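You operate a simulated robot arm through the tools that you are given. There is no shell and no other tool.

You run a simulated robot arm. Do the job below in one go: nothing can be reset, and whatever is moved stays where it is left.

## Task
One pump of almond syrup in the purple tumbler, two of plum in the silver one.
Fine: full strokes; each stays under its pump. Set down upright: what you pick out.

It is judged by the outcome, as a careful person would: the job done as asked, and still so three seconds after it is handed in. It fails if anything else is knocked over, pushed out of place, dropped, spilled or broken.

## Robot
A 7-joint arm with a two-finger gripper, fixed in place. Base frame: the origin is at the foot of the arm, x ahead of it, y to its left, z up; the work surface is at about z = 0.85. Units: m, degrees, N and s.
With the tool pointing down near the work surface it reaches from about 0.3 to 0.74 m from the base axis. Its first joint turns from -166.0 to 166.0 degrees. Payload 2.94 kg.
Tool frame: the origin (TCP) lies between the finger pads and is the grasp point; the fingertips stand 0.03 m ahead of it; z points along the fingers, y is the line along which they close. Largest opening 0.138 m; the body of the gripper starts 0.109 m behind the TCP.
Orientation is that of the tool frame in the base frame, as [roll, pitch, yaw] about the fixed x, y, z axes, in that order (R = Rz(yaw) Ry(pitch) Rx(roll)). With the fingers straight down and closing along the base's y, the tool's x points along the base's -x, its y along +y and its z along -z.

## Interface
- The arm moves only by the tool jog_arm. Its argument "commands" is a list of rows, each a list of 7 numbers: the turn, a rotation vector about the base's x, y, z in degrees, then the shift along the base's x, y, z in m, then the gripper command, from -1 (shut) to 1 (fully open), values between in proportion. In form: [[wx, wy, wz, dx, dy, dz, fingers], ...]. A call has 1 to 20 rows; each row shifts and turns the commanded pose from where the row before left it. A row lasts 0.2 s, in which the tool goes at most 0.05 m and 8.6 degrees; a call with a longer step from one row to the next is refused whole, and so is a gripper value outside its range. A pose out of reach is approached as far as the arm can. The call stops where the force on the tool passes 40 N (or 10 N more than at its start, if that is more) or the arm is blocked; 0.2 s more then pass. The fingers move at their own pace and stop on an object; they squeeze with about 20 N. The grip force told is the motor's: it shows also when the fingers shut on nothing. Time passes only in rows, and 0.2 s behind the last, so rows that do not move let the fingers close. The reply holds the time, the measured pose of the TCP, the force on the tool along the base axes, the opening and the grip force, in the units named above and with some noise, with the torque about the TCP (base axes, N m) and any sound that the robot's microphone picked up.
- Cameras (640 x 400 px; columns grow to the right, rows downward): "scene" is fixed at [0.0372, -0.499, 1.5916]; the picture's right is [0.67, -0.74, 0.00], its down [-0.41, -0.37, -0.83] and it looks along [0.62, 0.56, -0.55] (base axes); focal length 317 px, centre (320, 200). "wrist" rides on the gripper at [0.071, 0.019, -0.146] in the tool frame; the picture's right is [-0.26, 0.97, 0.00], its down [-0.85, -0.23, -0.48] and it looks along [-0.46, -0.12, 0.88] (tool axes); focal length 280 px, centre (320, 200). There is no depth. A picture from a camera that has moved, and an enlarged one, comes with that camera's place and axes in the base frame and with its lens. The place of the scene camera against the robot may be out by one fixed shift of up to 0.025 m in any direction.
- capture(camera): a new picture of that camera. It takes no simulated time.
- move_column(by): slides the trunk up (or, below 0, down) by that many m; the arm rides with it, the base frame stays. It gives what a move gives, with no picture.
- zoom(camera, box): a new picture of the part [left, top, right, bottom] of that camera's present view, enlarged. It takes no simulated time.
- hand_in(): hands the job in; it is judged then, once.

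Nothing tells you positions but the pictures and the camera data. Unless the task says otherwise, let go and move clear before handing in.

The tools are called after "Emit:" by a JSON object that holds its "op" and its "data". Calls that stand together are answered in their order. jog_arm: Moves the arm, as the interface text tells. Its arguments: {"type":"object","properties":{"commands":{"type":"array","items":{"type":"array","items":{"type":"number"}}}},"required":["commands"]} The other tools are called the same way: move_column (by) slides the trunk up or down; capture (camera) takes a picture; zoom (camera, box) takes an enlarged picture of a part of a camera's view; hand_in () hands the job in.

At the start:

```text
time: 0.0
ee_pos: [0.4094, -0.1376, 1.3454]
orientation: [-179.9, 0.0, -179.9]
force: [-0.1, -0.1, 0.7]
wrist_torque: [0.0, 0.01, -0.01]
opening: 0.1381
finger_force: 0.0
trunk travel left (down, up): [-0.35, 0.104]
```

scene: 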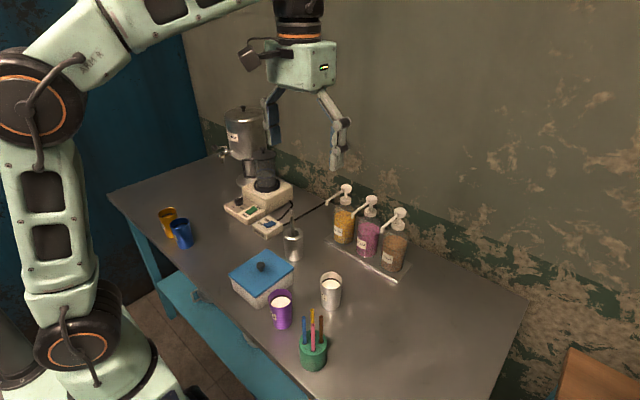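
wrist: 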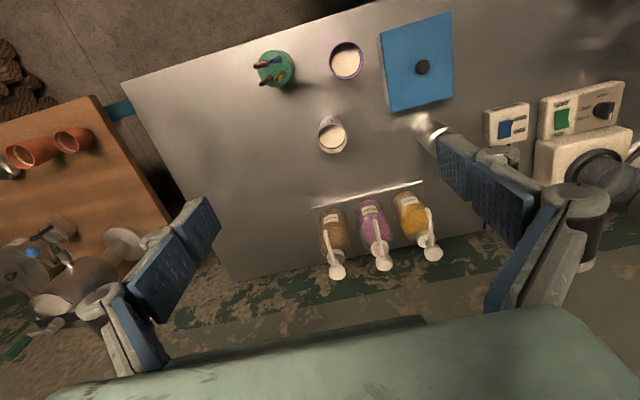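

I see three syrup pumps on a tray at the back, a purple tumbler and a white or silver one with milk, a silver container near the blue-lidded box, and blue and yellow tumblers to the left. I'll zoom in to read the labels and identify the silver tumbler before moving anything.

Emit:
{"op": "zoom", "data": {"camera": "scene", "box": [310, 170, 430, 290]}}

Emit:
{"op": "zoom", "data": {"camera": "scene", "box": [220, 220, 360, 380]}}

Emit:
{"op": "zoom", "data": {"camera": "wrist", "box": [300, 170, 460, 290]}}

Emit:
{"op": "zoom", "data": {"camera": "wrist", "box": [240, 20, 480, 170]}}

Emit:
{"op": "zoom", "data": {"camera": "scene", "box": [140, 90, 320, 270]}}

```text
3.33 times, centred on (370, 230) of scene
camera zoom: at [0.0372, -0.499, 1.5916], right [0.67, -0.74, 0.0], down [-0.41, -0.37, -0.83], along [0.62, 0.56, -0.55], focal length 1056 px, centre (153, 100)
```

zoom: 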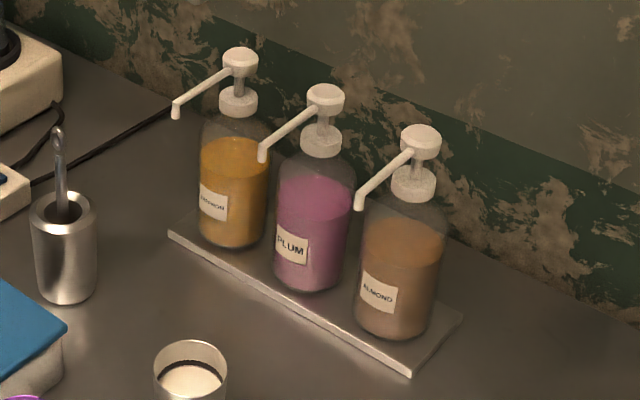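

```text
2.50 times, centred on (290, 300) of scene
camera zoom: at [0.0372, -0.499, 1.5916], right [0.67, -0.74, 0.0], down [-0.41, -0.37, -0.83], along [0.62, 0.56, -0.55], focal length 792 px, centre (395, -50)
```

zoom: 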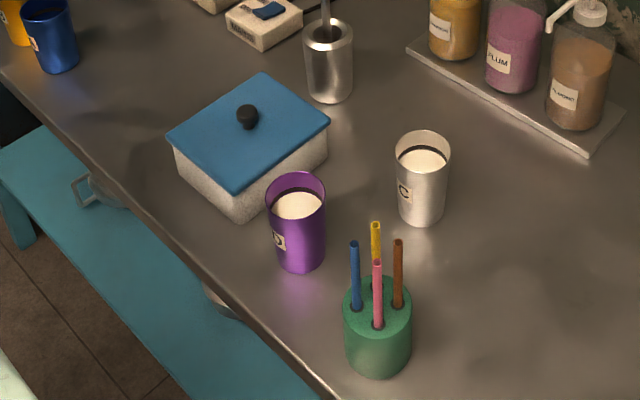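

```text
3.33 times, centred on (380, 230) of wrist
camera zoom: at [0.3391, -0.1181, 1.4917], right [0.26, 0.97, 0.0], down [0.85, -0.23, 0.48], along [0.46, -0.13, -0.88], focal length 935 px, centre (120, 100)
```

zoom: 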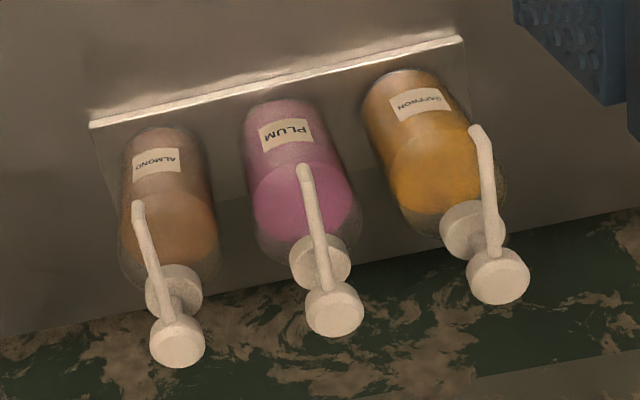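

```text
2.67 times, centred on (360, 95) of wrist
camera zoom: at [0.3391, -0.1181, 1.4917], right [0.26, 0.97, 0.0], down [0.85, -0.23, 0.48], along [0.46, -0.13, -0.88], focal length 748 px, centre (213, 480)
```

zoom: 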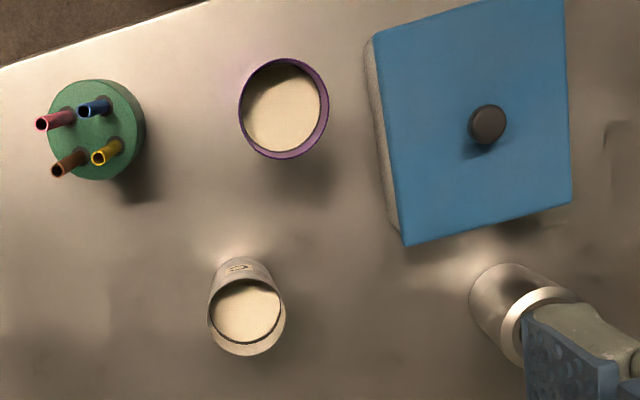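

```text
2.22 times, centred on (230, 180) of scene
camera zoom: at [0.0372, -0.499, 1.5916], right [0.67, -0.74, 0.0], down [-0.41, -0.37, -0.83], along [0.62, 0.56, -0.55], focal length 704 px, centre (520, 244)
```

zoom: 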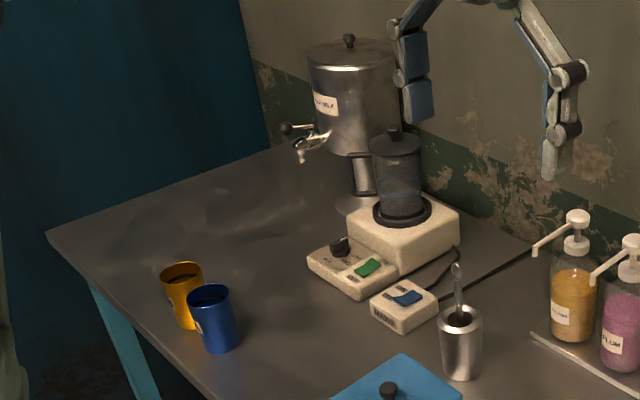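

The pump labels read saffron, plum and almond, with almond nearest -y, and their nozzles sit at about x=0.625 and point toward me. The purple tumbler "D" is near (0.37, -0.08) and the silver tumbler "C" near (0.50, -0.135), both already holding liquid. The other steel container with a tool in it is a utensil pot. I'll move above the purple tumbler to refine its position.

Emit:
{"op": "jog_arm", "data": {"commands": [[0, 0, 0, -0.005, 0.0074, -0.036, 1], [0, 0, 0, -0.005, 0.0074, -0.036, 1], [0, 0, 0, -0.005, 0.0074, -0.036, 1], [0, 0, 0, -0.005, 0.0074, -0.036, 1], [0, 0, 0, -0.005, 0.0074, -0.036, 1], [0, 0, 0, -0.005, 0.0074, -0.036, 1], [0, 0, 0, -0.005, 0.0074, -0.03, 1], [0, 0, 0, -0.005, 0.0074, -0.02, 1], [0, 0, 0, 0, 0, 0, 1]]}}

Emit:
{"op": "capture", "data": {"camera": "wrist"}}

Emit:
{"op": "capture", "data": {"camera": "scene"}}

```text
time: 2.0
ee_pos: [0.3709, -0.0782, 1.0785]
orientation: [-179.9, -0.1, -179.9]
force: [0.4, -0.2, -0.3]
wrist_torque: [-0.01, -0.01, 0.0]
opening: 0.1378
finger_force: 0.1
trunk travel left (down, up): [-0.35, 0.104]
```

```text
taken
camera wrist: at [0.3001, -0.0575, 1.2246], right [0.26, 0.97, 0.0], down [0.85, -0.23, 0.48], along [0.46, -0.13, -0.88], focal length 280 px, centre (320, 200)
```

wrist: 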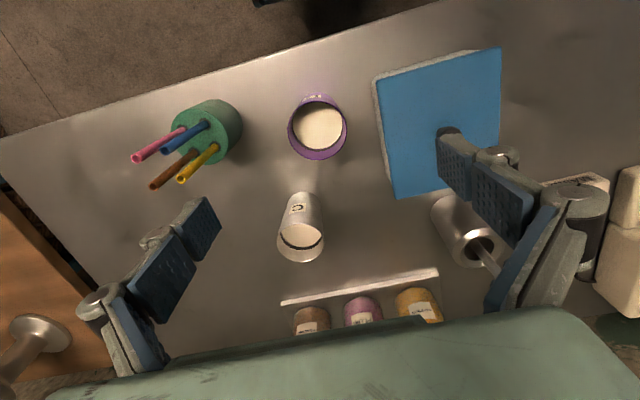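

```text
taken
```

scene: 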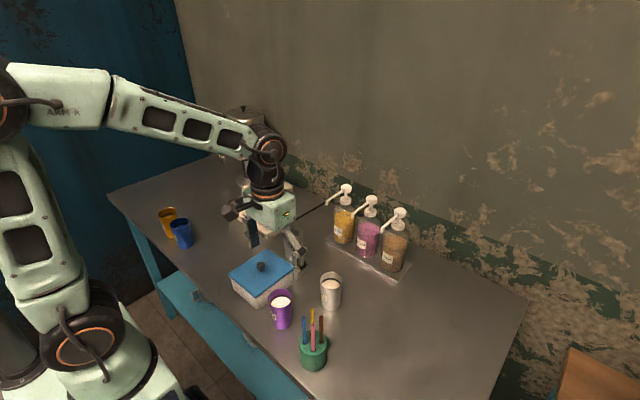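

The purple rim is centred near (0.367, -0.079) at about z=0.95, and the box lid edge is at about y=-0.0145. I'll narrow the fingers to clear the box, descend straight onto the purple tumbler and check before closing.

Emit:
{"op": "jog_arm", "data": {"commands": [[0, 0, 0, -0.0034, -0.0008, 0, 0.22], [0, 0, 0, 0, 0, 0, 0.22], [0, 0, 0, 0, 0, -0.025, 0.22], [0, 0, 0, 0, 0, -0.025, 0.22], [0, 0, 0, 0, 0, -0.02, 0.22], [0, 0, 0, 0, 0, 0, 0.22]]}}

Emit:
{"op": "capture", "data": {"camera": "wrist"}}

```text
time: 3.4
ee_pos: [0.3667, -0.078, 1.0079]
orientation: [-180.0, 0.1, 179.9]
force: [0.6, 0.2, 0.1]
wrist_torque: [-0.05, -0.01, -0.01]
opening: 0.0843
finger_force: 0.0
trunk travel left (down, up): [-0.35, 0.104]
```

```text
taken
camera wrist: at [0.2961, -0.0587, 1.1552], right [0.26, 0.97, 0.0], down [0.85, -0.23, 0.48], along [0.46, -0.13, -0.88], focal length 280 px, centre (320, 200)
```

wrist: 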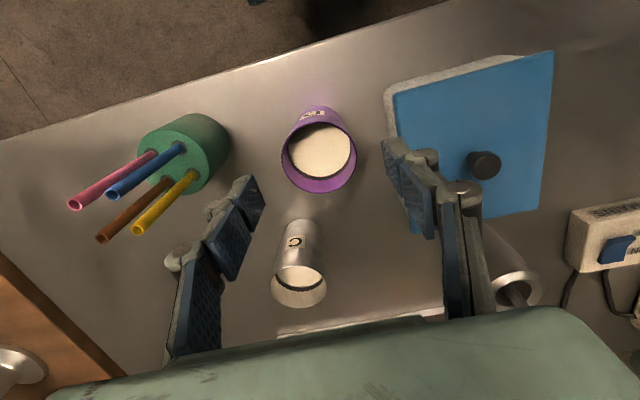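

The purple tumbler is centred between the fingers, with clearance to the box. I'll descend to mid-height and close.

Emit:
{"op": "jog_arm", "data": {"commands": [[0, 0, 0, 0.0005, -0.001, -0.02, 0.22], [0, 0, 0, 0, 0, -0.02, 0.22], [0, 0, 0, 0, 0, -0.02, 0.22], [0, 0, 0, 0, 0, -0.02, 0.22], [0, 0, 0, 0, 0, -0.02, 0.22], [0, 0, 0, 0, 0, 0, 0.22]]}}

Emit:
{"op": "capture", "data": {"camera": "wrist"}}

Emit:
{"op": "zoom", "data": {"camera": "scene", "box": [210, 210, 370, 370]}}

```text
time: 4.8
ee_pos: [0.368, -0.0814, 0.9091]
orientation: [-179.9, 0.0, 180.0]
force: [-0.5, 0.3, 0.3]
wrist_torque: [0.01, 0.03, 0.05]
opening: 0.0842
finger_force: 0.0
trunk travel left (down, up): [-0.35, 0.104]
```

```text
taken
camera wrist: at [0.2965, -0.0607, 1.0555], right [0.26, 0.97, 0.0], down [0.85, -0.23, 0.48], along [0.46, -0.13, -0.88], focal length 280 px, centre (320, 200)
```

wrist: 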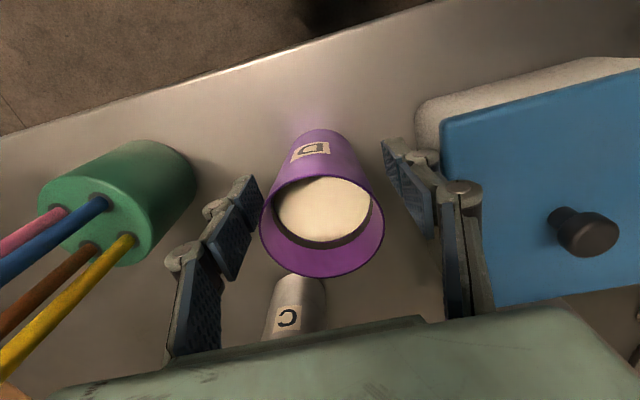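

```text
2.50 times, centred on (290, 290) of scene
camera zoom: at [0.0372, -0.499, 1.5916], right [0.67, -0.74, 0.0], down [-0.41, -0.37, -0.83], along [0.62, 0.56, -0.55], focal length 792 px, centre (395, -25)
```

zoom: 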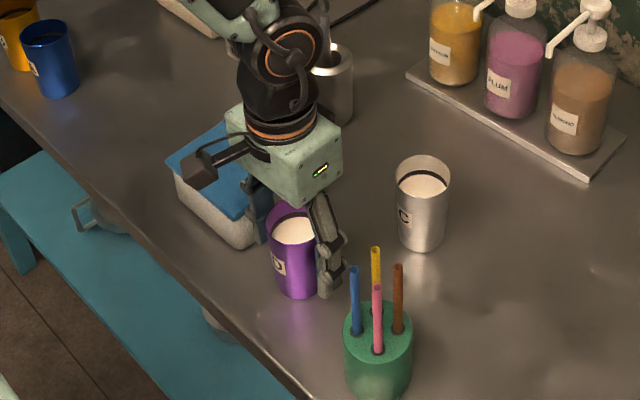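

The purple tumbler sits between the finger pads, so I'll close and check the grip.

Emit:
{"op": "jog_arm", "data": {"commands": [[0, 0, 0, 0, 0.0015, 0, 0.22], [0, 0, 0, 0, 0, 0, -1], [0, 0, 0, 0, 0, 0, -1], [0, 0, 0, 0, 0, 0, -1], [0, 0, 0, 0, 0, 0, -1]]}}

```text
time: 6.0
ee_pos: [0.3681, -0.0789, 0.9085]
orientation: [-179.9, 0.0, -180.0]
force: [0.9, -1.7, 1.4]
wrist_torque: [0.04, -0.06, 0.0]
opening: 0.056
finger_force: 20.2
trunk travel left (down, up): [-0.35, 0.104]
```

The purple tumbler is gripped (opening 0.056). I'll lift it straight up, clear of the straws and the silver tumbler, and carry it to an open interim spot near (0.56, -0.28).

Emit:
{"op": "jog_arm", "data": {"commands": [[0, 0, 0, 0, 0, 0.01, -1], [0, 0, 0, 0, 0, 0.02, -1], [0, 0, 0, 0, 0, 0.022, -1], [0, 0, 0, 0, 0, 0.022, -1], [0, 0, 0, 0, 0, 0.022, -1], [0, 0, 0, 0, 0, 0.022, -1], [0, 0, 0, 0, 0, 0.02, -1], [0, 0, 0, 0, 0, 0.01, -1], [0, 0, 0, 0.015, 0, 0, -1], [0, 0, 0, 0.025, 0, 0, -1], [0, 0, 0, 0.025, 0, 0, -1], [0, 0, 0, 0.02, -0.01, 0, -1]]}}

Emit:
{"op": "capture", "data": {"camera": "wrist"}}

Emit:
{"op": "capture", "data": {"camera": "scene"}}

```text
time: 8.6
ee_pos: [0.455, -0.0877, 1.0573]
orientation: [-179.9, -0.1, -180.0]
force: [0.4, 0.8, -2.3]
wrist_torque: [0.02, 0.02, 0.0]
opening: 0.0561
finger_force: 20.0
trunk travel left (down, up): [-0.35, 0.104]
```

```text
taken
camera wrist: at [0.3837, -0.0683, 1.2039], right [0.26, 0.97, 0.0], down [0.85, -0.23, 0.48], along [0.46, -0.13, -0.88], focal length 280 px, centre (320, 200)
```

wrist: 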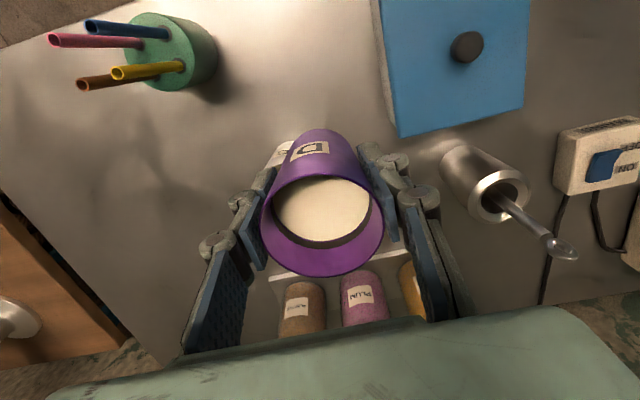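

```text
taken
```

scene: 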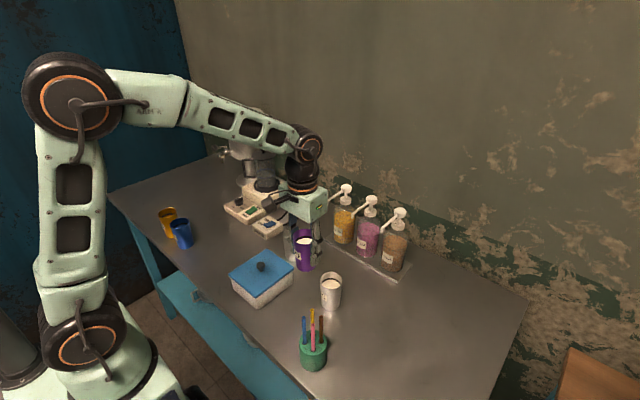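

The cup is level and held, so I'll continue to the interim spot and start lowering.

Emit:
{"op": "jog_arm", "data": {"commands": [[0, 0, 0, 0.01, -0.018, 0, -1], [0, 0, 0, 0.0135, -0.025, 0, -1], [0, 0, 0, 0.0135, -0.025, 0, -1], [0, 0, 0, 0.0135, -0.025, 0, -1], [0, 0, 0, 0.0135, -0.025, 0, -1], [0, 0, 0, 0.0135, -0.025, 0, -1], [0, 0, 0, 0.0135, -0.025, 0, -1], [0, 0, 0, 0.0135, -0.024, 0, -1], [0, 0, 0, 0, 0, -0.015, -1], [0, 0, 0, 0, 0, -0.025, -1], [0, 0, 0, 0, 0, -0.025, -1], [0, 0, 0, 0, 0, -0.025, -1], [0, 0, 0, 0, 0, -0.022, -1], [0, 0, 0, 0, 0, -0.015, -1], [0, 0, 0, 0, 0, 0, -1]]}}

Emit:
{"op": "capture", "data": {"camera": "scene"}}

```text
time: 11.8
ee_pos: [0.5577, -0.2814, 0.9286]
orientation: [-179.9, 0.0, 179.9]
force: [-0.7, -0.9, -1.8]
wrist_torque: [-0.03, 0.01, 0.01]
opening: 0.0559
finger_force: 19.8
trunk travel left (down, up): [-0.35, 0.104]
```

```text
taken
```

scene: 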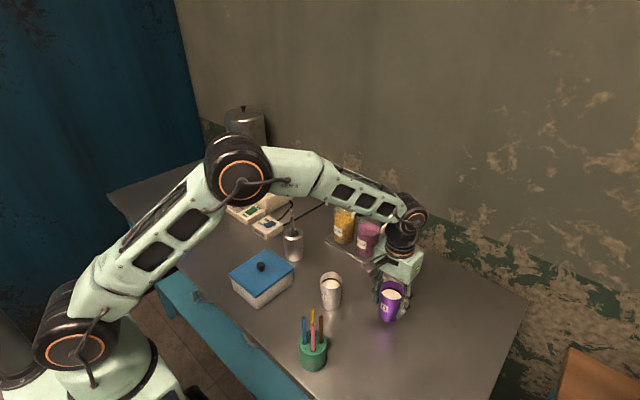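

The purple tumbler is about 2 cm above the table, so I'll lower it slowly to contact.

Emit:
{"op": "jog_arm", "data": {"commands": [[0, 0, 0, 0, 0, -0.006, -1], [0, 0, 0, 0, 0, -0.005, -1], [0, 0, 0, 0, 0, -0.003, -1], [0, 0, 0, 0, 0, -0.003, -1], [0, 0, 0, 0, 0, -0.002, -1], [0, 0, 0, 0, 0, 0, -1]]}}

```text
time: 13.2
ee_pos: [0.5564, -0.2808, 0.9108]
orientation: [-179.8, 0.0, 180.0]
force: [0.3, 1.0, -2.5]
wrist_torque: [0.0, 0.01, 0.0]
opening: 0.0558
finger_force: 20.0
trunk travel left (down, up): [-0.35, 0.104]
```

Emit:
{"op": "jog_arm", "data": {"commands": [[0, 0, 0, 0, 0, -0.0015, -1], [0, 0, 0, 0, 0, -0.001, -1], [0, 0, 0, 0, 0, 0, -1]]}}

```text
time: 14.0
ee_pos: [0.5561, -0.2814, 0.909]
orientation: [-179.8, 0.1, -180.0]
force: [-0.1, 0.0, 2.1]
wrist_torque: [0.08, -0.03, -0.01]
opening: 0.0557
finger_force: 20.1
trunk travel left (down, up): [-0.35, 0.104]
```

The purple tumbler is on the table (force changed sign). I'll release it and rise straight up.

Emit:
{"op": "jog_arm", "data": {"commands": [[0, 0, 0, 0, 0, 0, 0.0], [0, 0, 0, 0, 0, 0, 0.22], [0, 0, 0, 0, 0, 0, 0.22], [0, 0, 0, 0, 0, 0.02, 0.22], [0, 0, 0, 0, 0, 0.03, 0.22], [0, 0, 0, 0, 0, 0.03, 0.22], [0, 0, 0, 0, 0, 0.03, 0.22], [0, 0, 0, 0, 0, 0.03, 0.22], [0, 0, 0, 0, 0, 0.03, 0.22], [0, 0, 0, 0, 0, 0.03, 0.22], [0, 0, 0, 0, 0, 0.03, 0.22], [0, 0, 0, 0, 0, 0.02, 0.22], [0, 0, 0, 0, 0, 0, 0.22]]}}

Emit:
{"op": "capture", "data": {"camera": "wrist"}}

Emit:
{"op": "capture", "data": {"camera": "scene"}}

```text
time: 16.8
ee_pos: [0.5561, -0.2809, 1.1589]
orientation: [-179.8, 0.0, 179.9]
force: [-0.3, 0.0, 0.6]
wrist_torque: [0.0, 0.03, 0.0]
opening: 0.0843
finger_force: 0.1
trunk travel left (down, up): [-0.35, 0.104]
```

```text
taken
camera wrist: at [0.4857, -0.2611, 1.3054], right [0.26, 0.97, 0.0], down [0.85, -0.23, 0.48], along [0.46, -0.13, -0.88], focal length 280 px, centre (320, 200)
```

wrist: 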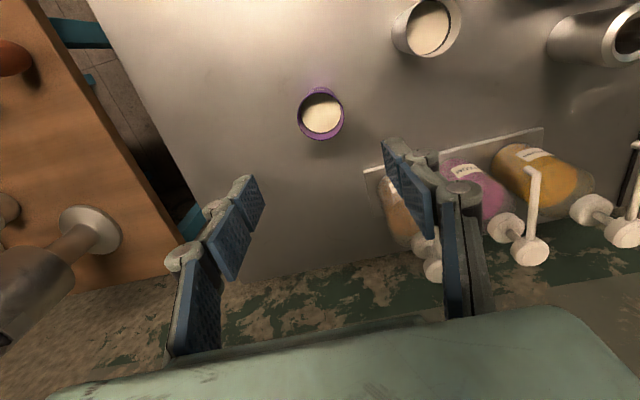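

```text
taken
```

scene: 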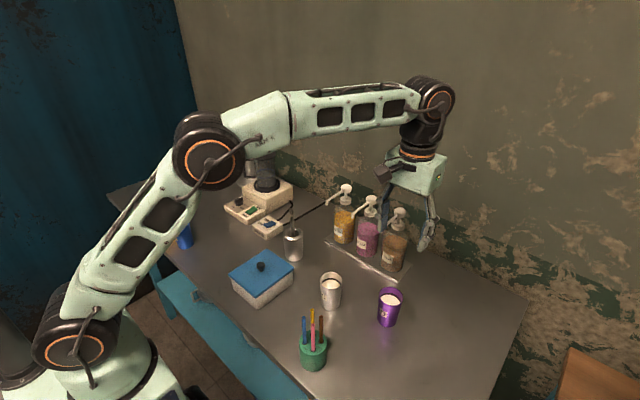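

The purple tumbler stands upright at about (0.556, -0.281). From here I'll zoom in to measure the nozzles and pump heads more precisely.

Emit:
{"op": "zoom", "data": {"camera": "wrist", "box": [400, 120, 640, 290]}}

Emit:
{"op": "zoom", "data": {"camera": "wrist", "box": [270, 0, 480, 150]}}

Emit:
{"op": "zoom", "data": {"camera": "scene", "box": [300, 180, 440, 340]}}

```text
2.35 times, centred on (520, 205) of wrist
camera zoom: at [0.4857, -0.2611, 1.3054], right [0.26, 0.97, 0.0], down [0.85, -0.23, 0.48], along [0.46, -0.13, -0.88], focal length 660 px, centre (-151, 188)
```

zoom: 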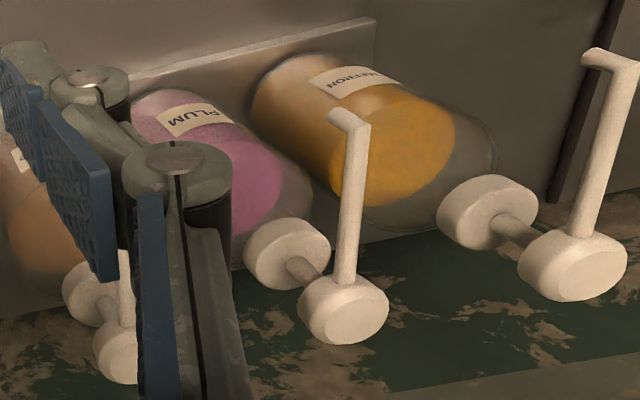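

```text
2.67 times, centred on (375, 75) of wrist
camera zoom: at [0.4857, -0.2611, 1.3054], right [0.26, 0.97, 0.0], down [0.85, -0.23, 0.48], along [0.46, -0.13, -0.88], focal length 748 px, centre (173, 533)
```

zoom: 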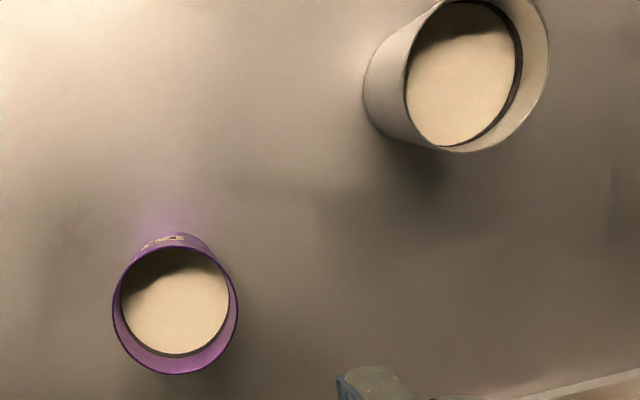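

```text
2.50 times, centred on (370, 260) of scene
camera zoom: at [0.0372, -0.499, 1.5916], right [0.67, -0.74, 0.0], down [-0.41, -0.37, -0.83], along [0.62, 0.56, -0.55], focal length 792 px, centre (195, 50)
```

zoom: 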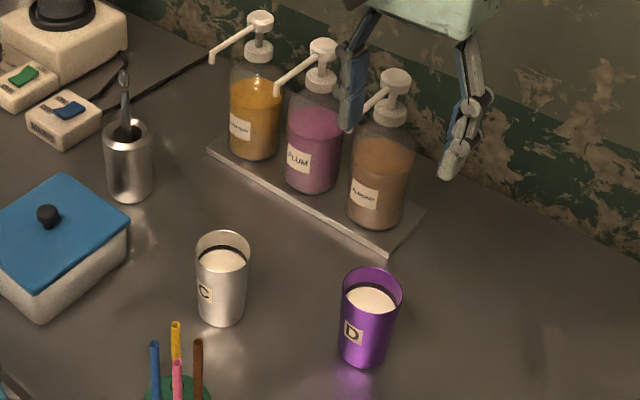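

Refined positions: the silver tumbler is at (0.500, -0.1365), the nozzle outlets are at x≈0.637 and z≈1.05, and the pump heads top out at (0.731, y, 1.07). I'll tilt the tool 40° forward and yaw it -20°, so the gripper body stays clear of the straws now and the nozzles later, and hover above the silver tumbler.

Emit:
{"op": "jog_arm", "data": {"commands": [[0, -8, 0, -0.007, 0.018, -0.004, 0.22], [0, -8, 0, -0.007, 0.018, -0.004, 0.22], [0, -8, 0, -0.007, 0.018, -0.004, 0.22], [0, -8, 0, -0.007, 0.018, -0.004, 0.22], [0, -8, 0, -0.007, 0.018, -0.004, 0.22], [0, 0, -6.667, -0.007, 0.018, -0.004, 0.22], [0, 0, -6.667, -0.007, 0.018, -0.004, 0.22], [0, 0, -6.666, -0.007, 0.0185, -0.004, 0.22], [0, 0, 0, 0, 0, -0.02, 0.22], [0, 0, 0, 0, 0, 0, 0.22]]}}

Emit:
{"op": "capture", "data": {"camera": "wrist"}}

Emit:
{"op": "capture", "data": {"camera": "scene"}}

```text
time: 19.0
ee_pos: [0.501, -0.138, 1.1061]
orientation: [-179.8, 40.0, 160.1]
force: [0.6, 0.3, -0.4]
wrist_torque: [0.07, 0.0, 0.0]
opening: 0.0843
finger_force: 0.2
trunk travel left (down, up): [-0.35, 0.104]
```

```text
taken
camera wrist: at [0.3684, -0.0679, 1.1727], right [0.52, 0.84, 0.17], down [0.24, -0.33, 0.91], along [0.82, -0.43, -0.38], focal length 280 px, centre (320, 200)
```

wrist: 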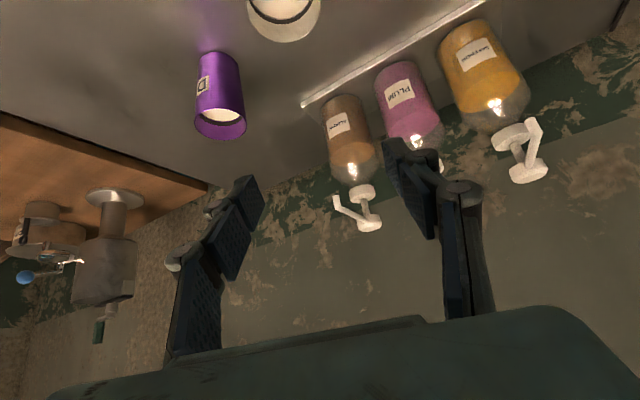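

```text
taken
```

scene: 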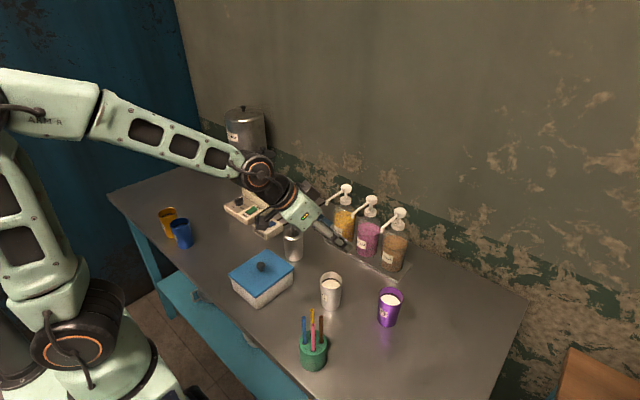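

The hover pose is right. I'll descend to just above the silver rim and check the alignment.

Emit:
{"op": "jog_arm", "data": {"commands": [[0, 0, 0, -0.001, 0.001, -0.025, 0.22], [0, 0, 0, 0, 0, -0.025, 0.22], [0, 0, 0, 0, 0, -0.025, 0.22], [0, 0, 0, 0, 0, -0.02, 0.22], [0, 0, 0, 0, 0, 0, 0.22]]}}

Emit:
{"op": "capture", "data": {"camera": "wrist"}}

Emit:
{"op": "zoom", "data": {"camera": "scene", "box": [230, 200, 410, 370]}}

```text
time: 20.2
ee_pos: [0.4994, -0.1395, 1.0243]
orientation: [-179.5, 40.0, 159.9]
force: [-0.4, 0.1, 0.8]
wrist_torque: [-0.02, -0.03, 0.04]
opening: 0.0844
finger_force: 0.0
out of reach, approached as far as the arm can: row 3, 4
trunk travel left (down, up): [-0.35, 0.104]
```

```text
taken
camera wrist: at [0.368, -0.0685, 1.0922], right [0.52, 0.84, 0.16], down [0.24, -0.33, 0.91], along [0.82, -0.44, -0.38], focal length 280 px, centre (320, 200)
```

wrist: 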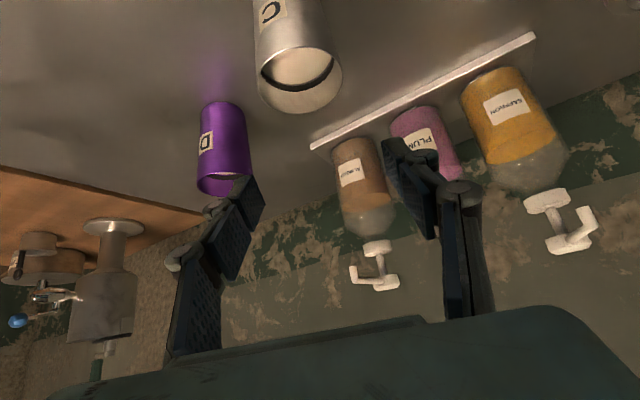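

```text
2.35 times, centred on (320, 285) of scene
camera zoom: at [0.0372, -0.499, 1.5916], right [0.67, -0.74, 0.0], down [-0.41, -0.37, -0.83], along [0.62, 0.56, -0.55], focal length 745 px, centre (320, 0)
```

zoom: 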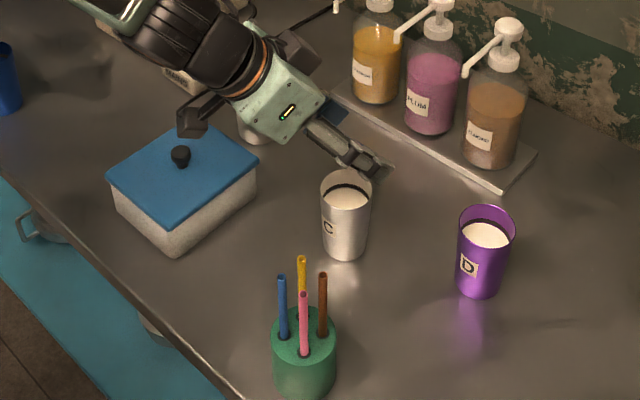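

The arm is at its folding limit at this height, so I'll lower the trunk instead, in a small step first, to see how the pose responds.

Emit:
{"op": "move_column", "data": {"by": -0.03}}

```text
time: 20.9
ee_pos: [0.5009, -0.1379, 0.9953]
orientation: [-179.6, 40.1, 159.9]
force: [-0.6, 0.4, 0.1]
wrist_torque: [0.0, -0.02, -0.01]
opening: 0.0842
finger_force: 0.1
trunk travel left (down, up): [-0.32, 0.134]
```

Emit:
{"op": "jog_arm", "data": {"commands": [[0, 0, 0, -0.0005, 0.0012, 0.005, 0.22], [0, 0, 0, 0, 0, 0, 0.22]]}}

Emit:
{"op": "move_column", "data": {"by": -0.04}}

Emit:
{"op": "capture", "data": {"camera": "wrist"}}

Emit:
{"op": "zoom", "data": {"camera": "scene", "box": [230, 200, 410, 370]}}

```text
time: 21.6
ee_pos: [0.4987, -0.1374, 1.0014]
orientation: [-179.5, 40.1, 160.1]
force: [-0.3, 0.3, 0.1]
wrist_torque: [-0.03, 0.01, 0.0]
opening: 0.0841
finger_force: 0.0
trunk travel left (down, up): [-0.32, 0.134]
```

```text
time: 22.4
ee_pos: [0.4997, -0.1375, 0.9603]
orientation: [-179.6, 40.0, 160.0]
force: [0.2, -0.4, -0.6]
wrist_torque: [0.0, 0.0, -0.03]
opening: 0.0842
finger_force: 0.0
trunk travel left (down, up): [-0.28, 0.174]
```

```text
taken
camera wrist: at [0.3672, -0.0669, 1.0275], right [0.52, 0.84, 0.16], down [0.24, -0.33, 0.91], along [0.82, -0.44, -0.38], focal length 280 px, centre (320, 200)
```

wrist: 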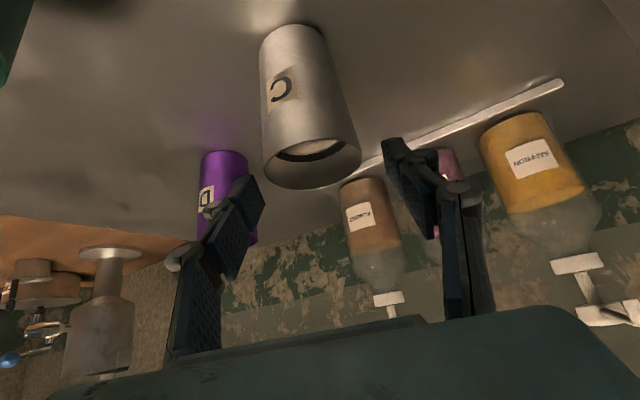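

```text
2.35 times, centred on (320, 285) of scene
camera zoom: at [0.0372, -0.499, 1.5916], right [0.67, -0.74, 0.0], down [-0.41, -0.37, -0.83], along [0.62, 0.56, -0.55], focal length 745 px, centre (320, 0)
```

zoom: 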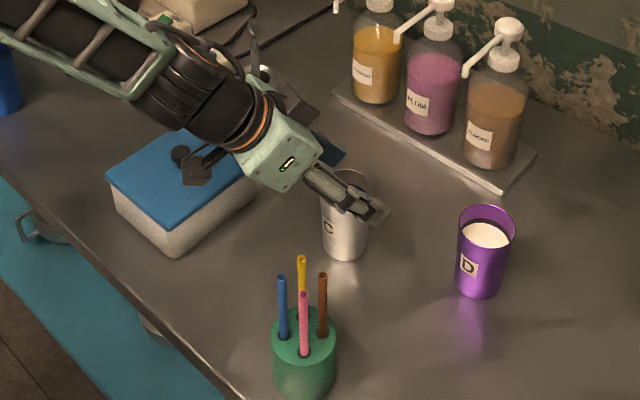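

The silver cup is centred between the fingers. I'll lower the trunk the rest of the way to mid-height.

Emit:
{"op": "move_column", "data": {"by": -0.05}}

Emit:
{"op": "capture", "data": {"camera": "wrist"}}

Emit:
{"op": "zoom", "data": {"camera": "scene", "box": [230, 200, 410, 370]}}

```text
time: 23.3
ee_pos: [0.4985, -0.1367, 0.9091]
orientation: [-179.6, 39.9, 159.9]
force: [-0.1, 1.5, -0.7]
wrist_torque: [0.02, -0.01, 0.01]
opening: 0.0841
finger_force: 0.1
trunk travel left (down, up): [-0.23, 0.224]
```

```text
taken
camera wrist: at [0.3672, -0.0669, 0.9775], right [0.52, 0.84, 0.16], down [0.24, -0.33, 0.91], along [0.82, -0.44, -0.38], focal length 280 px, centre (320, 200)
```

wrist: 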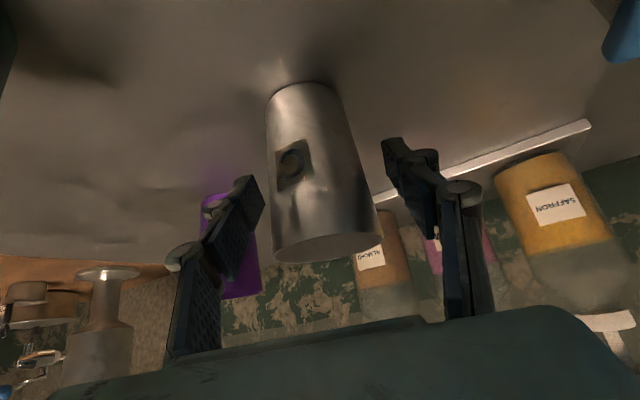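

```text
2.35 times, centred on (320, 285) of scene
camera zoom: at [0.0372, -0.499, 1.5916], right [0.67, -0.74, 0.0], down [-0.41, -0.37, -0.83], along [0.62, 0.56, -0.55], focal length 745 px, centre (320, 0)
```

zoom: 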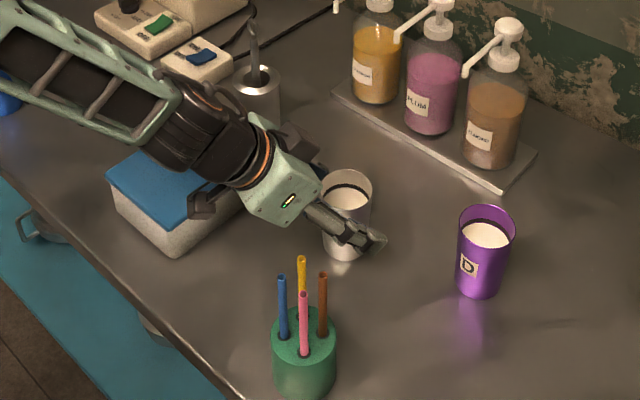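

Emit:
{"op": "jog_arm", "data": {"commands": [[0, 0, 0, 0, 0, 0, -1], [0, 0, 0, 0, 0, 0, -1], [0, 0, 0, 0, 0, 0, -1], [0, 0, 0, 0, 0, 0, -1]]}}

Emit:
{"op": "capture", "data": {"camera": "wrist"}}

```text
time: 24.3
ee_pos: [0.4999, -0.1368, 0.9117]
orientation: [-179.6, 40.0, 160.0]
force: [-0.2, -1.1, 1.6]
wrist_torque: [0.02, -0.08, 0.01]
opening: 0.055
finger_force: 20.0
trunk travel left (down, up): [-0.23, 0.224]
```

```text
taken
camera wrist: at [0.3672, -0.067, 0.9776], right [0.52, 0.84, 0.16], down [0.24, -0.33, 0.91], along [0.82, -0.44, -0.38], focal length 280 px, centre (320, 200)
```

wrist: 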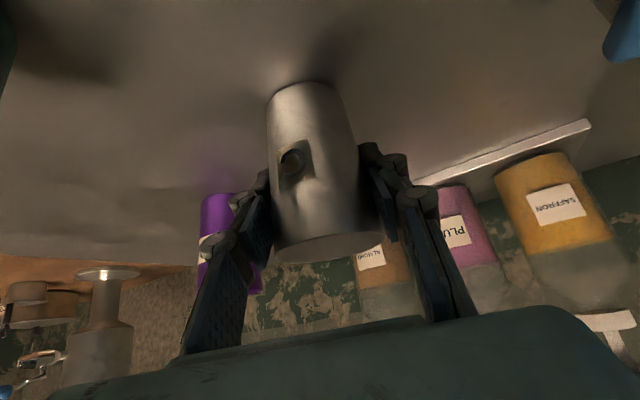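

The silver tumbler is gripped. I'll lift it 4 cm and move forward while turning the yaw back to straight, stopping short of the plum nozzle for a check.

Emit:
{"op": "jog_arm", "data": {"commands": [[0, 0, 0, 0, 0, 0.005, -1], [0, 0, 0, 0, 0, 0.01, -1], [0, 0, 0, 0, 0, 0.015, -1], [0, 0, 0, 0, 0, 0.01, -1], [0, 0, 0, 0.01, 0.002, 0, -1], [0, 0, 4, 0.015, 0.005, 0, -1], [0, 0, 4, 0.015, 0.006, 0, -1], [0, 0, 4, 0.015, 0.006, 0, -1], [0, 0, 4, 0.015, 0.006, 0, -1], [0, 0, 4, 0.01, 0.005, 0, -1], [0, 0, 0, 0, 0, 0, -1]]}}

Emit:
{"op": "capture", "data": {"camera": "wrist"}}

Emit:
{"op": "capture", "data": {"camera": "scene"}}

```text
time: 26.7
ee_pos: [0.5793, -0.1053, 0.9507]
orientation: [-179.6, 40.0, -180.0]
force: [-0.6, -0.3, -1.7]
wrist_torque: [-0.01, 0.0, 0.0]
opening: 0.055
finger_force: 19.8
trunk travel left (down, up): [-0.23, 0.224]
```

```text
taken
camera wrist: at [0.4318, -0.0852, 1.0173], right [0.2, 0.97, 0.16], down [0.34, -0.23, 0.91], along [0.92, -0.13, -0.38], focal length 280 px, centre (320, 200)
```

wrist: 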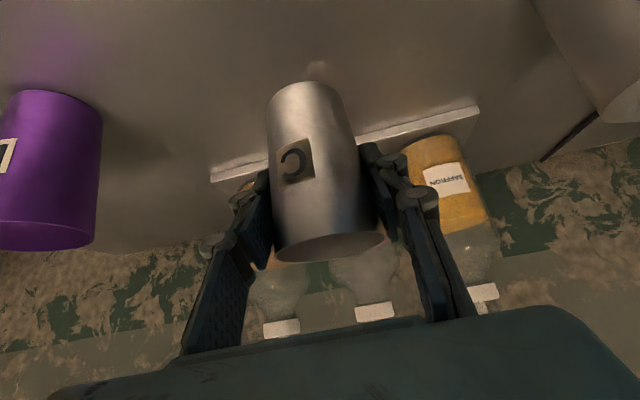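

```text
taken
```

scene: 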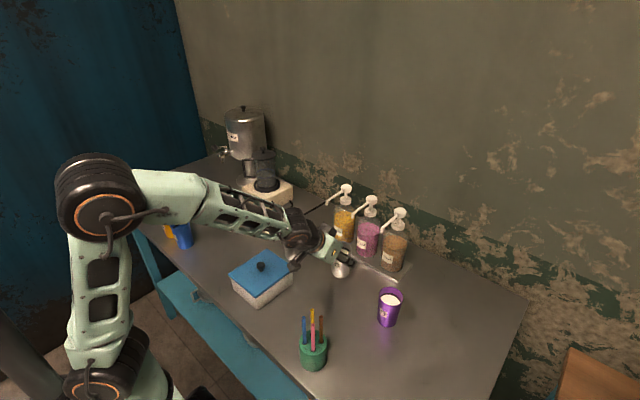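

The path is clear and the cup is level. I'll move it under the plum nozzle and check before lowering.

Emit:
{"op": "jog_arm", "data": {"commands": [[0, 0, 0, 0.01, 0.003, 0, -1], [0, 0, 0, 0.015, 0.003, 0, -1], [0, 0, 0, 0.015, 0.003, 0, -1], [0, 0, 0, 0.01, 0.003, 0, -1], [0, 0, 0, 0.005, 0, 0, -1], [0, 0, 0, 0, 0, -0.01, -1], [0, 0, 0, 0, 0, -0.01, -1], [0, 0, 0, 0, 0, 0, -1]]}}

Emit:
{"op": "zoom", "data": {"camera": "scene", "box": [270, 160, 430, 320]}}

Emit:
{"op": "capture", "data": {"camera": "wrist"}}

```text
time: 28.5
ee_pos: [0.6344, -0.0942, 0.9302]
orientation: [-179.6, 39.9, 179.9]
force: [0.6, 0.2, -2.0]
wrist_torque: [-0.02, 0.0, 0.0]
opening: 0.0549
finger_force: 20.1
trunk travel left (down, up): [-0.23, 0.224]
```

```text
2.50 times, centred on (350, 240) of scene
camera zoom: at [0.0372, -0.499, 1.5916], right [0.67, -0.74, 0.0], down [-0.41, -0.37, -0.83], along [0.62, 0.56, -0.55], focal length 792 px, centre (245, 100)
```

zoom: 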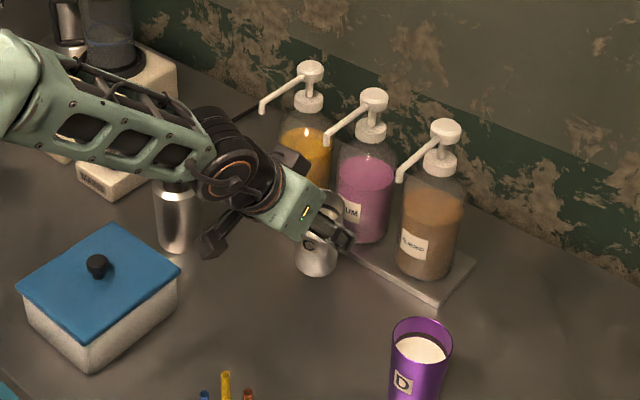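

```text
taken
camera wrist: at [0.4862, -0.0739, 0.9974], right [0.21, 0.96, 0.16], down [0.34, -0.23, 0.91], along [0.92, -0.13, -0.38], focal length 280 px, centre (320, 200)
```

wrist: 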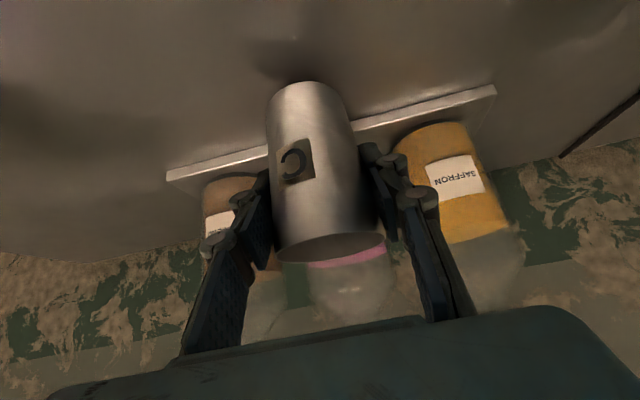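

The cup is under the plum nozzle in both views, and I'll nudge it 4 mm forward. Then I'll lower it slowly to the table.

Emit:
{"op": "jog_arm", "data": {"commands": [[0, 0, 0, 0.004, 0, -0.003, -1], [0, 0, 0, 0, 0, -0.005, -1], [0, 0, 0, 0, 0, -0.004, -1], [0, 0, 0, 0, 0, -0.003, -1], [0, 0, 0, 0, 0, -0.002, -1], [0, 0, 0, 0, 0, 0, -1]]}}

```text
time: 29.9
ee_pos: [0.6374, -0.0945, 0.9135]
orientation: [-179.6, 40.0, -180.0]
force: [-0.8, 0.2, -2.2]
wrist_torque: [0.05, 0.01, 0.03]
opening: 0.0549
finger_force: 20.2
trunk travel left (down, up): [-0.23, 0.224]
```

Emit:
{"op": "jog_arm", "data": {"commands": [[0, 0, 0, 0, 0, -0.0015, -1], [0, 0, 0, 0, 0, -0.001, -1], [0, 0, 0, 0, 0, 0, -1]]}}

```text
time: 30.7
ee_pos: [0.6387, -0.0949, 0.9109]
orientation: [-179.6, 40.0, -180.0]
force: [0.6, 0.1, -1.3]
wrist_torque: [0.0, 0.0, 0.03]
opening: 0.0548
finger_force: 20.7
trunk travel left (down, up): [-0.23, 0.224]
```

Emit:
{"op": "jog_arm", "data": {"commands": [[0, 0, 0, 0, 0, -0.001, -1], [0, 0, 0, 0, 0, -0.0005, -1], [0, 0, 0, 0, 0, 0, -1]]}}

```text
time: 31.5
ee_pos: [0.6391, -0.0949, 0.9104]
orientation: [-179.6, 40.2, 180.0]
force: [-1.6, -0.5, 6.4]
wrist_torque: [0.12, 0.13, 0.06]
opening: 0.055
finger_force: 19.6
trunk travel left (down, up): [-0.23, 0.224]
```

Contact with the table is made. I'll relieve the pressure slightly, open, and back straight out in -x.

Emit:
{"op": "jog_arm", "data": {"commands": [[0, 0, 0, 0, 0, 0.0008, -1], [0, 0, 0, 0, 0, 0, 0.0], [0, 0, 0, 0, 0, 0, 0.22], [0, 0, 0, 0, 0, 0, 0.22], [0, 0, 0, -0.01, 0, 0, 0.22], [0, 0, 0, -0.02, 0, 0, 0.22], [0, 0, 0, -0.025, 0, 0, 0.22], [0, 0, 0, -0.025, 0, 0, 0.22], [0, 0, 0, -0.02, 0, 0.01, 0.22], [0, 0, 0, 0, 0, 0.03, 0.22], [0, 0, 0, 0, 0, 0.04, 0.22], [0, 0, 0, 0, 0, 0.04, 0.22], [0, 0, 0, 0, 0, 0.04, 0.22], [0, 0, 0, 0, 0, 0, 0.22]]}}

Emit:
{"op": "capture", "data": {"camera": "wrist"}}

Emit:
{"op": "capture", "data": {"camera": "scene"}}

Emit:
{"op": "zoom", "data": {"camera": "scene", "box": [270, 160, 430, 320]}}

```text
time: 34.5
ee_pos: [0.539, -0.0971, 1.0712]
orientation: [-179.6, 40.0, -179.9]
force: [-0.7, 0.8, -0.2]
wrist_torque: [-0.01, 0.0, 0.02]
opening: 0.0842
finger_force: 0.0
trunk travel left (down, up): [-0.23, 0.224]
```

```text
taken
camera wrist: at [0.3908, -0.0759, 1.1375], right [0.2, 0.96, 0.16], down [0.34, -0.23, 0.91], along [0.92, -0.13, -0.38], focal length 280 px, centre (320, 200)
```

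wrist: 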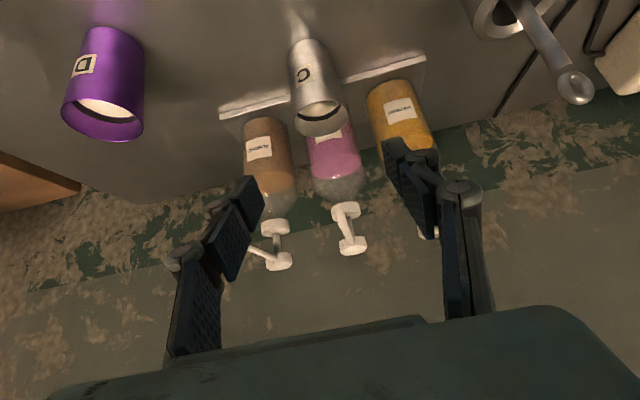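

```text
taken
```

scene: 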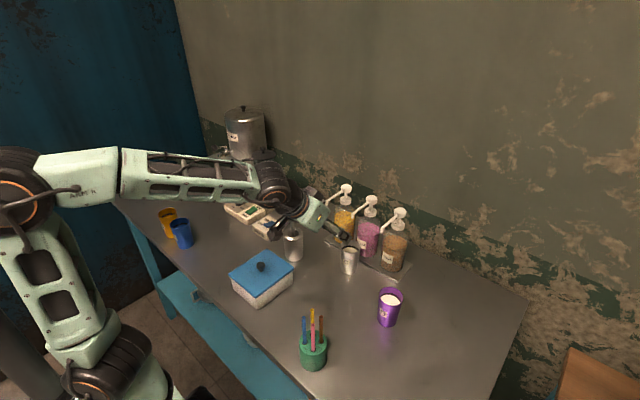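

```text
2.50 times, centred on (350, 240) of scene
camera zoom: at [0.0372, -0.499, 1.5916], right [0.67, -0.74, 0.0], down [-0.41, -0.37, -0.83], along [0.62, 0.56, -0.55], focal length 792 px, centre (245, 100)
```

zoom: 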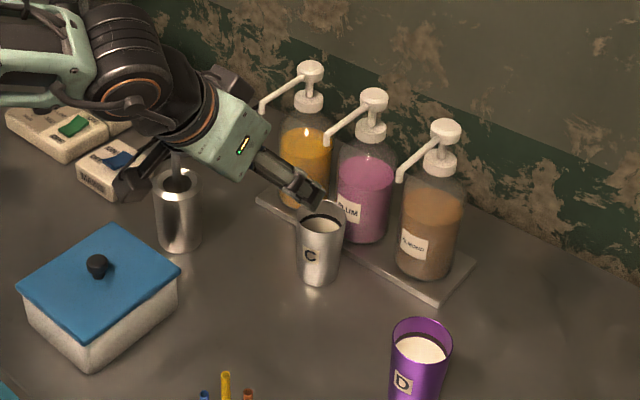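

The silver tumbler is standing under the plum nozzle. I'll zoom in to verify its alignment with the outlet.

Emit:
{"op": "zoom", "data": {"camera": "scene", "box": [325, 180, 385, 280]}}

Emit:
{"op": "zoom", "data": {"camera": "wrist", "box": [220, 20, 440, 280]}}

```text
4.00 times, centred on (355, 230) of scene
camera zoom: at [0.0372, -0.499, 1.5916], right [0.67, -0.74, 0.0], down [-0.41, -0.37, -0.83], along [0.62, 0.56, -0.55], focal length 1267 px, centre (180, 80)
```

zoom: 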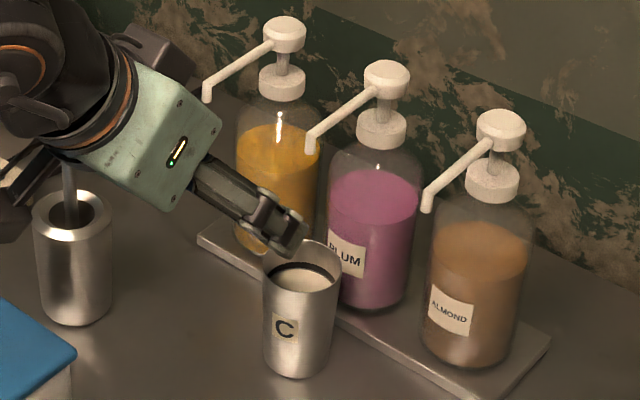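

```text
1.54 times, centred on (330, 150) of wrist
camera zoom: at [0.3908, -0.0759, 1.1375], right [0.2, 0.96, 0.16], down [0.34, -0.23, 0.91], along [0.92, -0.13, -0.38], focal length 431 px, centre (305, 277)
```

zoom: 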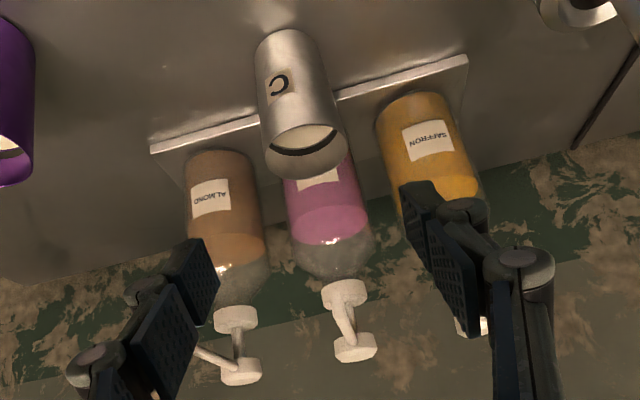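

The silver cup is centred under the plum outlet to within about 3 mm. Next I'll hover above the purple tumbler, yawed +20° so the fingers will stay clear of the silver cup when I place it.

Emit:
{"op": "jog_arm", "data": {"commands": [[0, 0, 0, 0, -0.015, 0, 0.15], [0, 0, 5, 0.0023, -0.024, 0, 0.15], [0, 0, 5, 0.0023, -0.024, 0, 0.15], [0, 0, 5, 0.0023, -0.024, 0, 0.15], [0, 0, 5, 0.0023, -0.024, 0, 0.15], [0, 0, 0, 0.0023, -0.024, 0, 0.15], [0, 0, 0, 0.0023, -0.024, 0, 0.15], [0, 0, 0, 0.0023, -0.016, -0.01, 0.15], [0, 0, 0, 0.002, -0.0084, -0.02, 0.15], [0, 0, 0, 0, 0, -0.02, 0.15], [0, 0, 0, 0, 0, 0, 0.15]]}}

Emit:
{"op": "capture", "data": {"camera": "wrist"}}

Emit:
{"op": "zoom", "data": {"camera": "scene", "box": [270, 190, 450, 390]}}

```text
time: 36.9
ee_pos: [0.5566, -0.2779, 1.0194]
orientation: [-179.6, 40.1, -160.1]
force: [0.1, -0.4, -0.8]
wrist_torque: [0.01, -0.03, -0.01]
opening: 0.0793
finger_force: 0.1
trunk travel left (down, up): [-0.23, 0.224]
```

```text
taken
camera wrist: at [0.4107, -0.3092, 1.0866], right [-0.14, 0.98, 0.16], down [0.4, -0.1, 0.91], along [0.91, 0.19, -0.38], focal length 280 px, centre (320, 200)
```

wrist: 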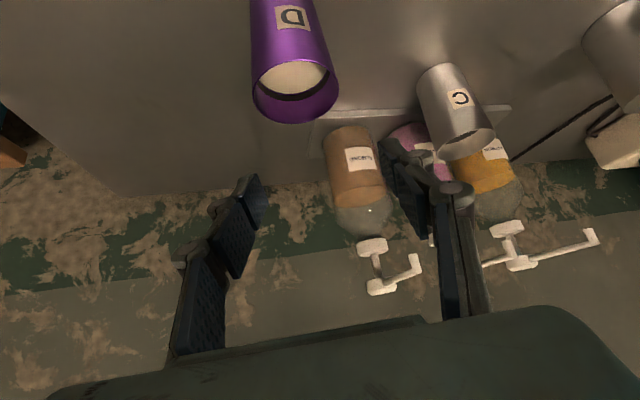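

```text
2.00 times, centred on (360, 290) of scene
camera zoom: at [0.0372, -0.499, 1.5916], right [0.67, -0.74, 0.0], down [-0.41, -0.37, -0.83], along [0.62, 0.56, -0.55], focal length 634 px, centre (240, 20)
```

zoom: 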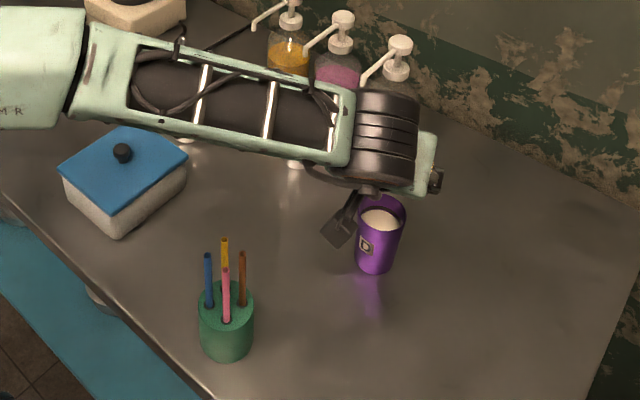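

I'm aligned above the purple cup apart from about 3 mm in y. I'll descend with the arm in steps and watch the forearm's clearance.

Emit:
{"op": "jog_arm", "data": {"commands": [[0, 0, 0, 0, -0.003, -0.02, 0.15], [0, 0, 0, 0, 0, -0.02, 0.15], [0, 0, 0, 0, 0, -0.015, 0.15], [0, 0, 0, 0, 0, 0, 0.15]]}}

Emit:
{"op": "capture", "data": {"camera": "wrist"}}

Emit:
{"op": "capture", "data": {"camera": "scene"}}

```text
time: 37.9
ee_pos: [0.5565, -0.2812, 0.9639]
orientation: [-179.6, 39.9, -160.0]
force: [-0.5, 0.0, 0.1]
wrist_torque: [0.01, 0.0, -0.01]
opening: 0.0791
finger_force: 0.1
trunk travel left (down, up): [-0.23, 0.224]
```

```text
taken
camera wrist: at [0.4106, -0.3118, 1.0313], right [-0.14, 0.98, 0.16], down [0.4, -0.1, 0.91], along [0.91, 0.19, -0.38], focal length 280 px, centre (320, 200)
```

wrist: 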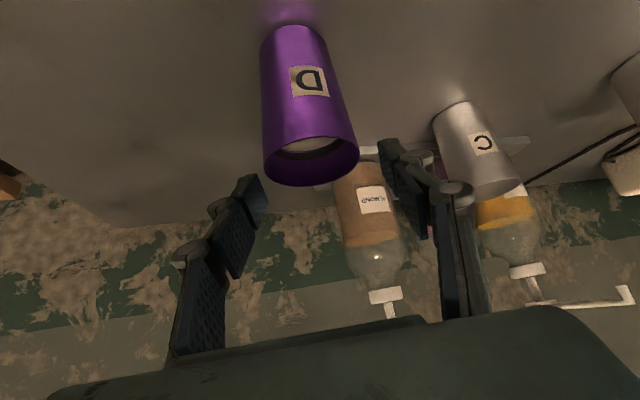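

```text
taken
```

scene: 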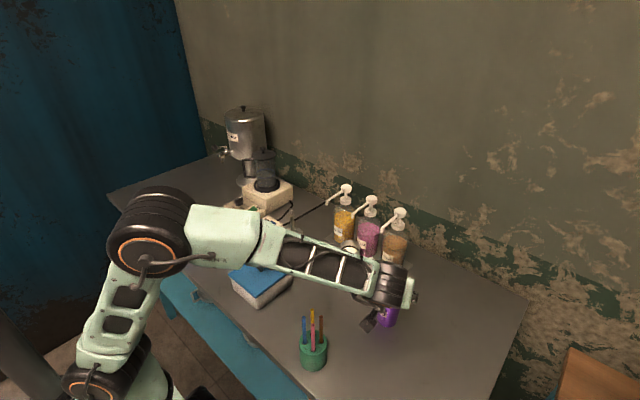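

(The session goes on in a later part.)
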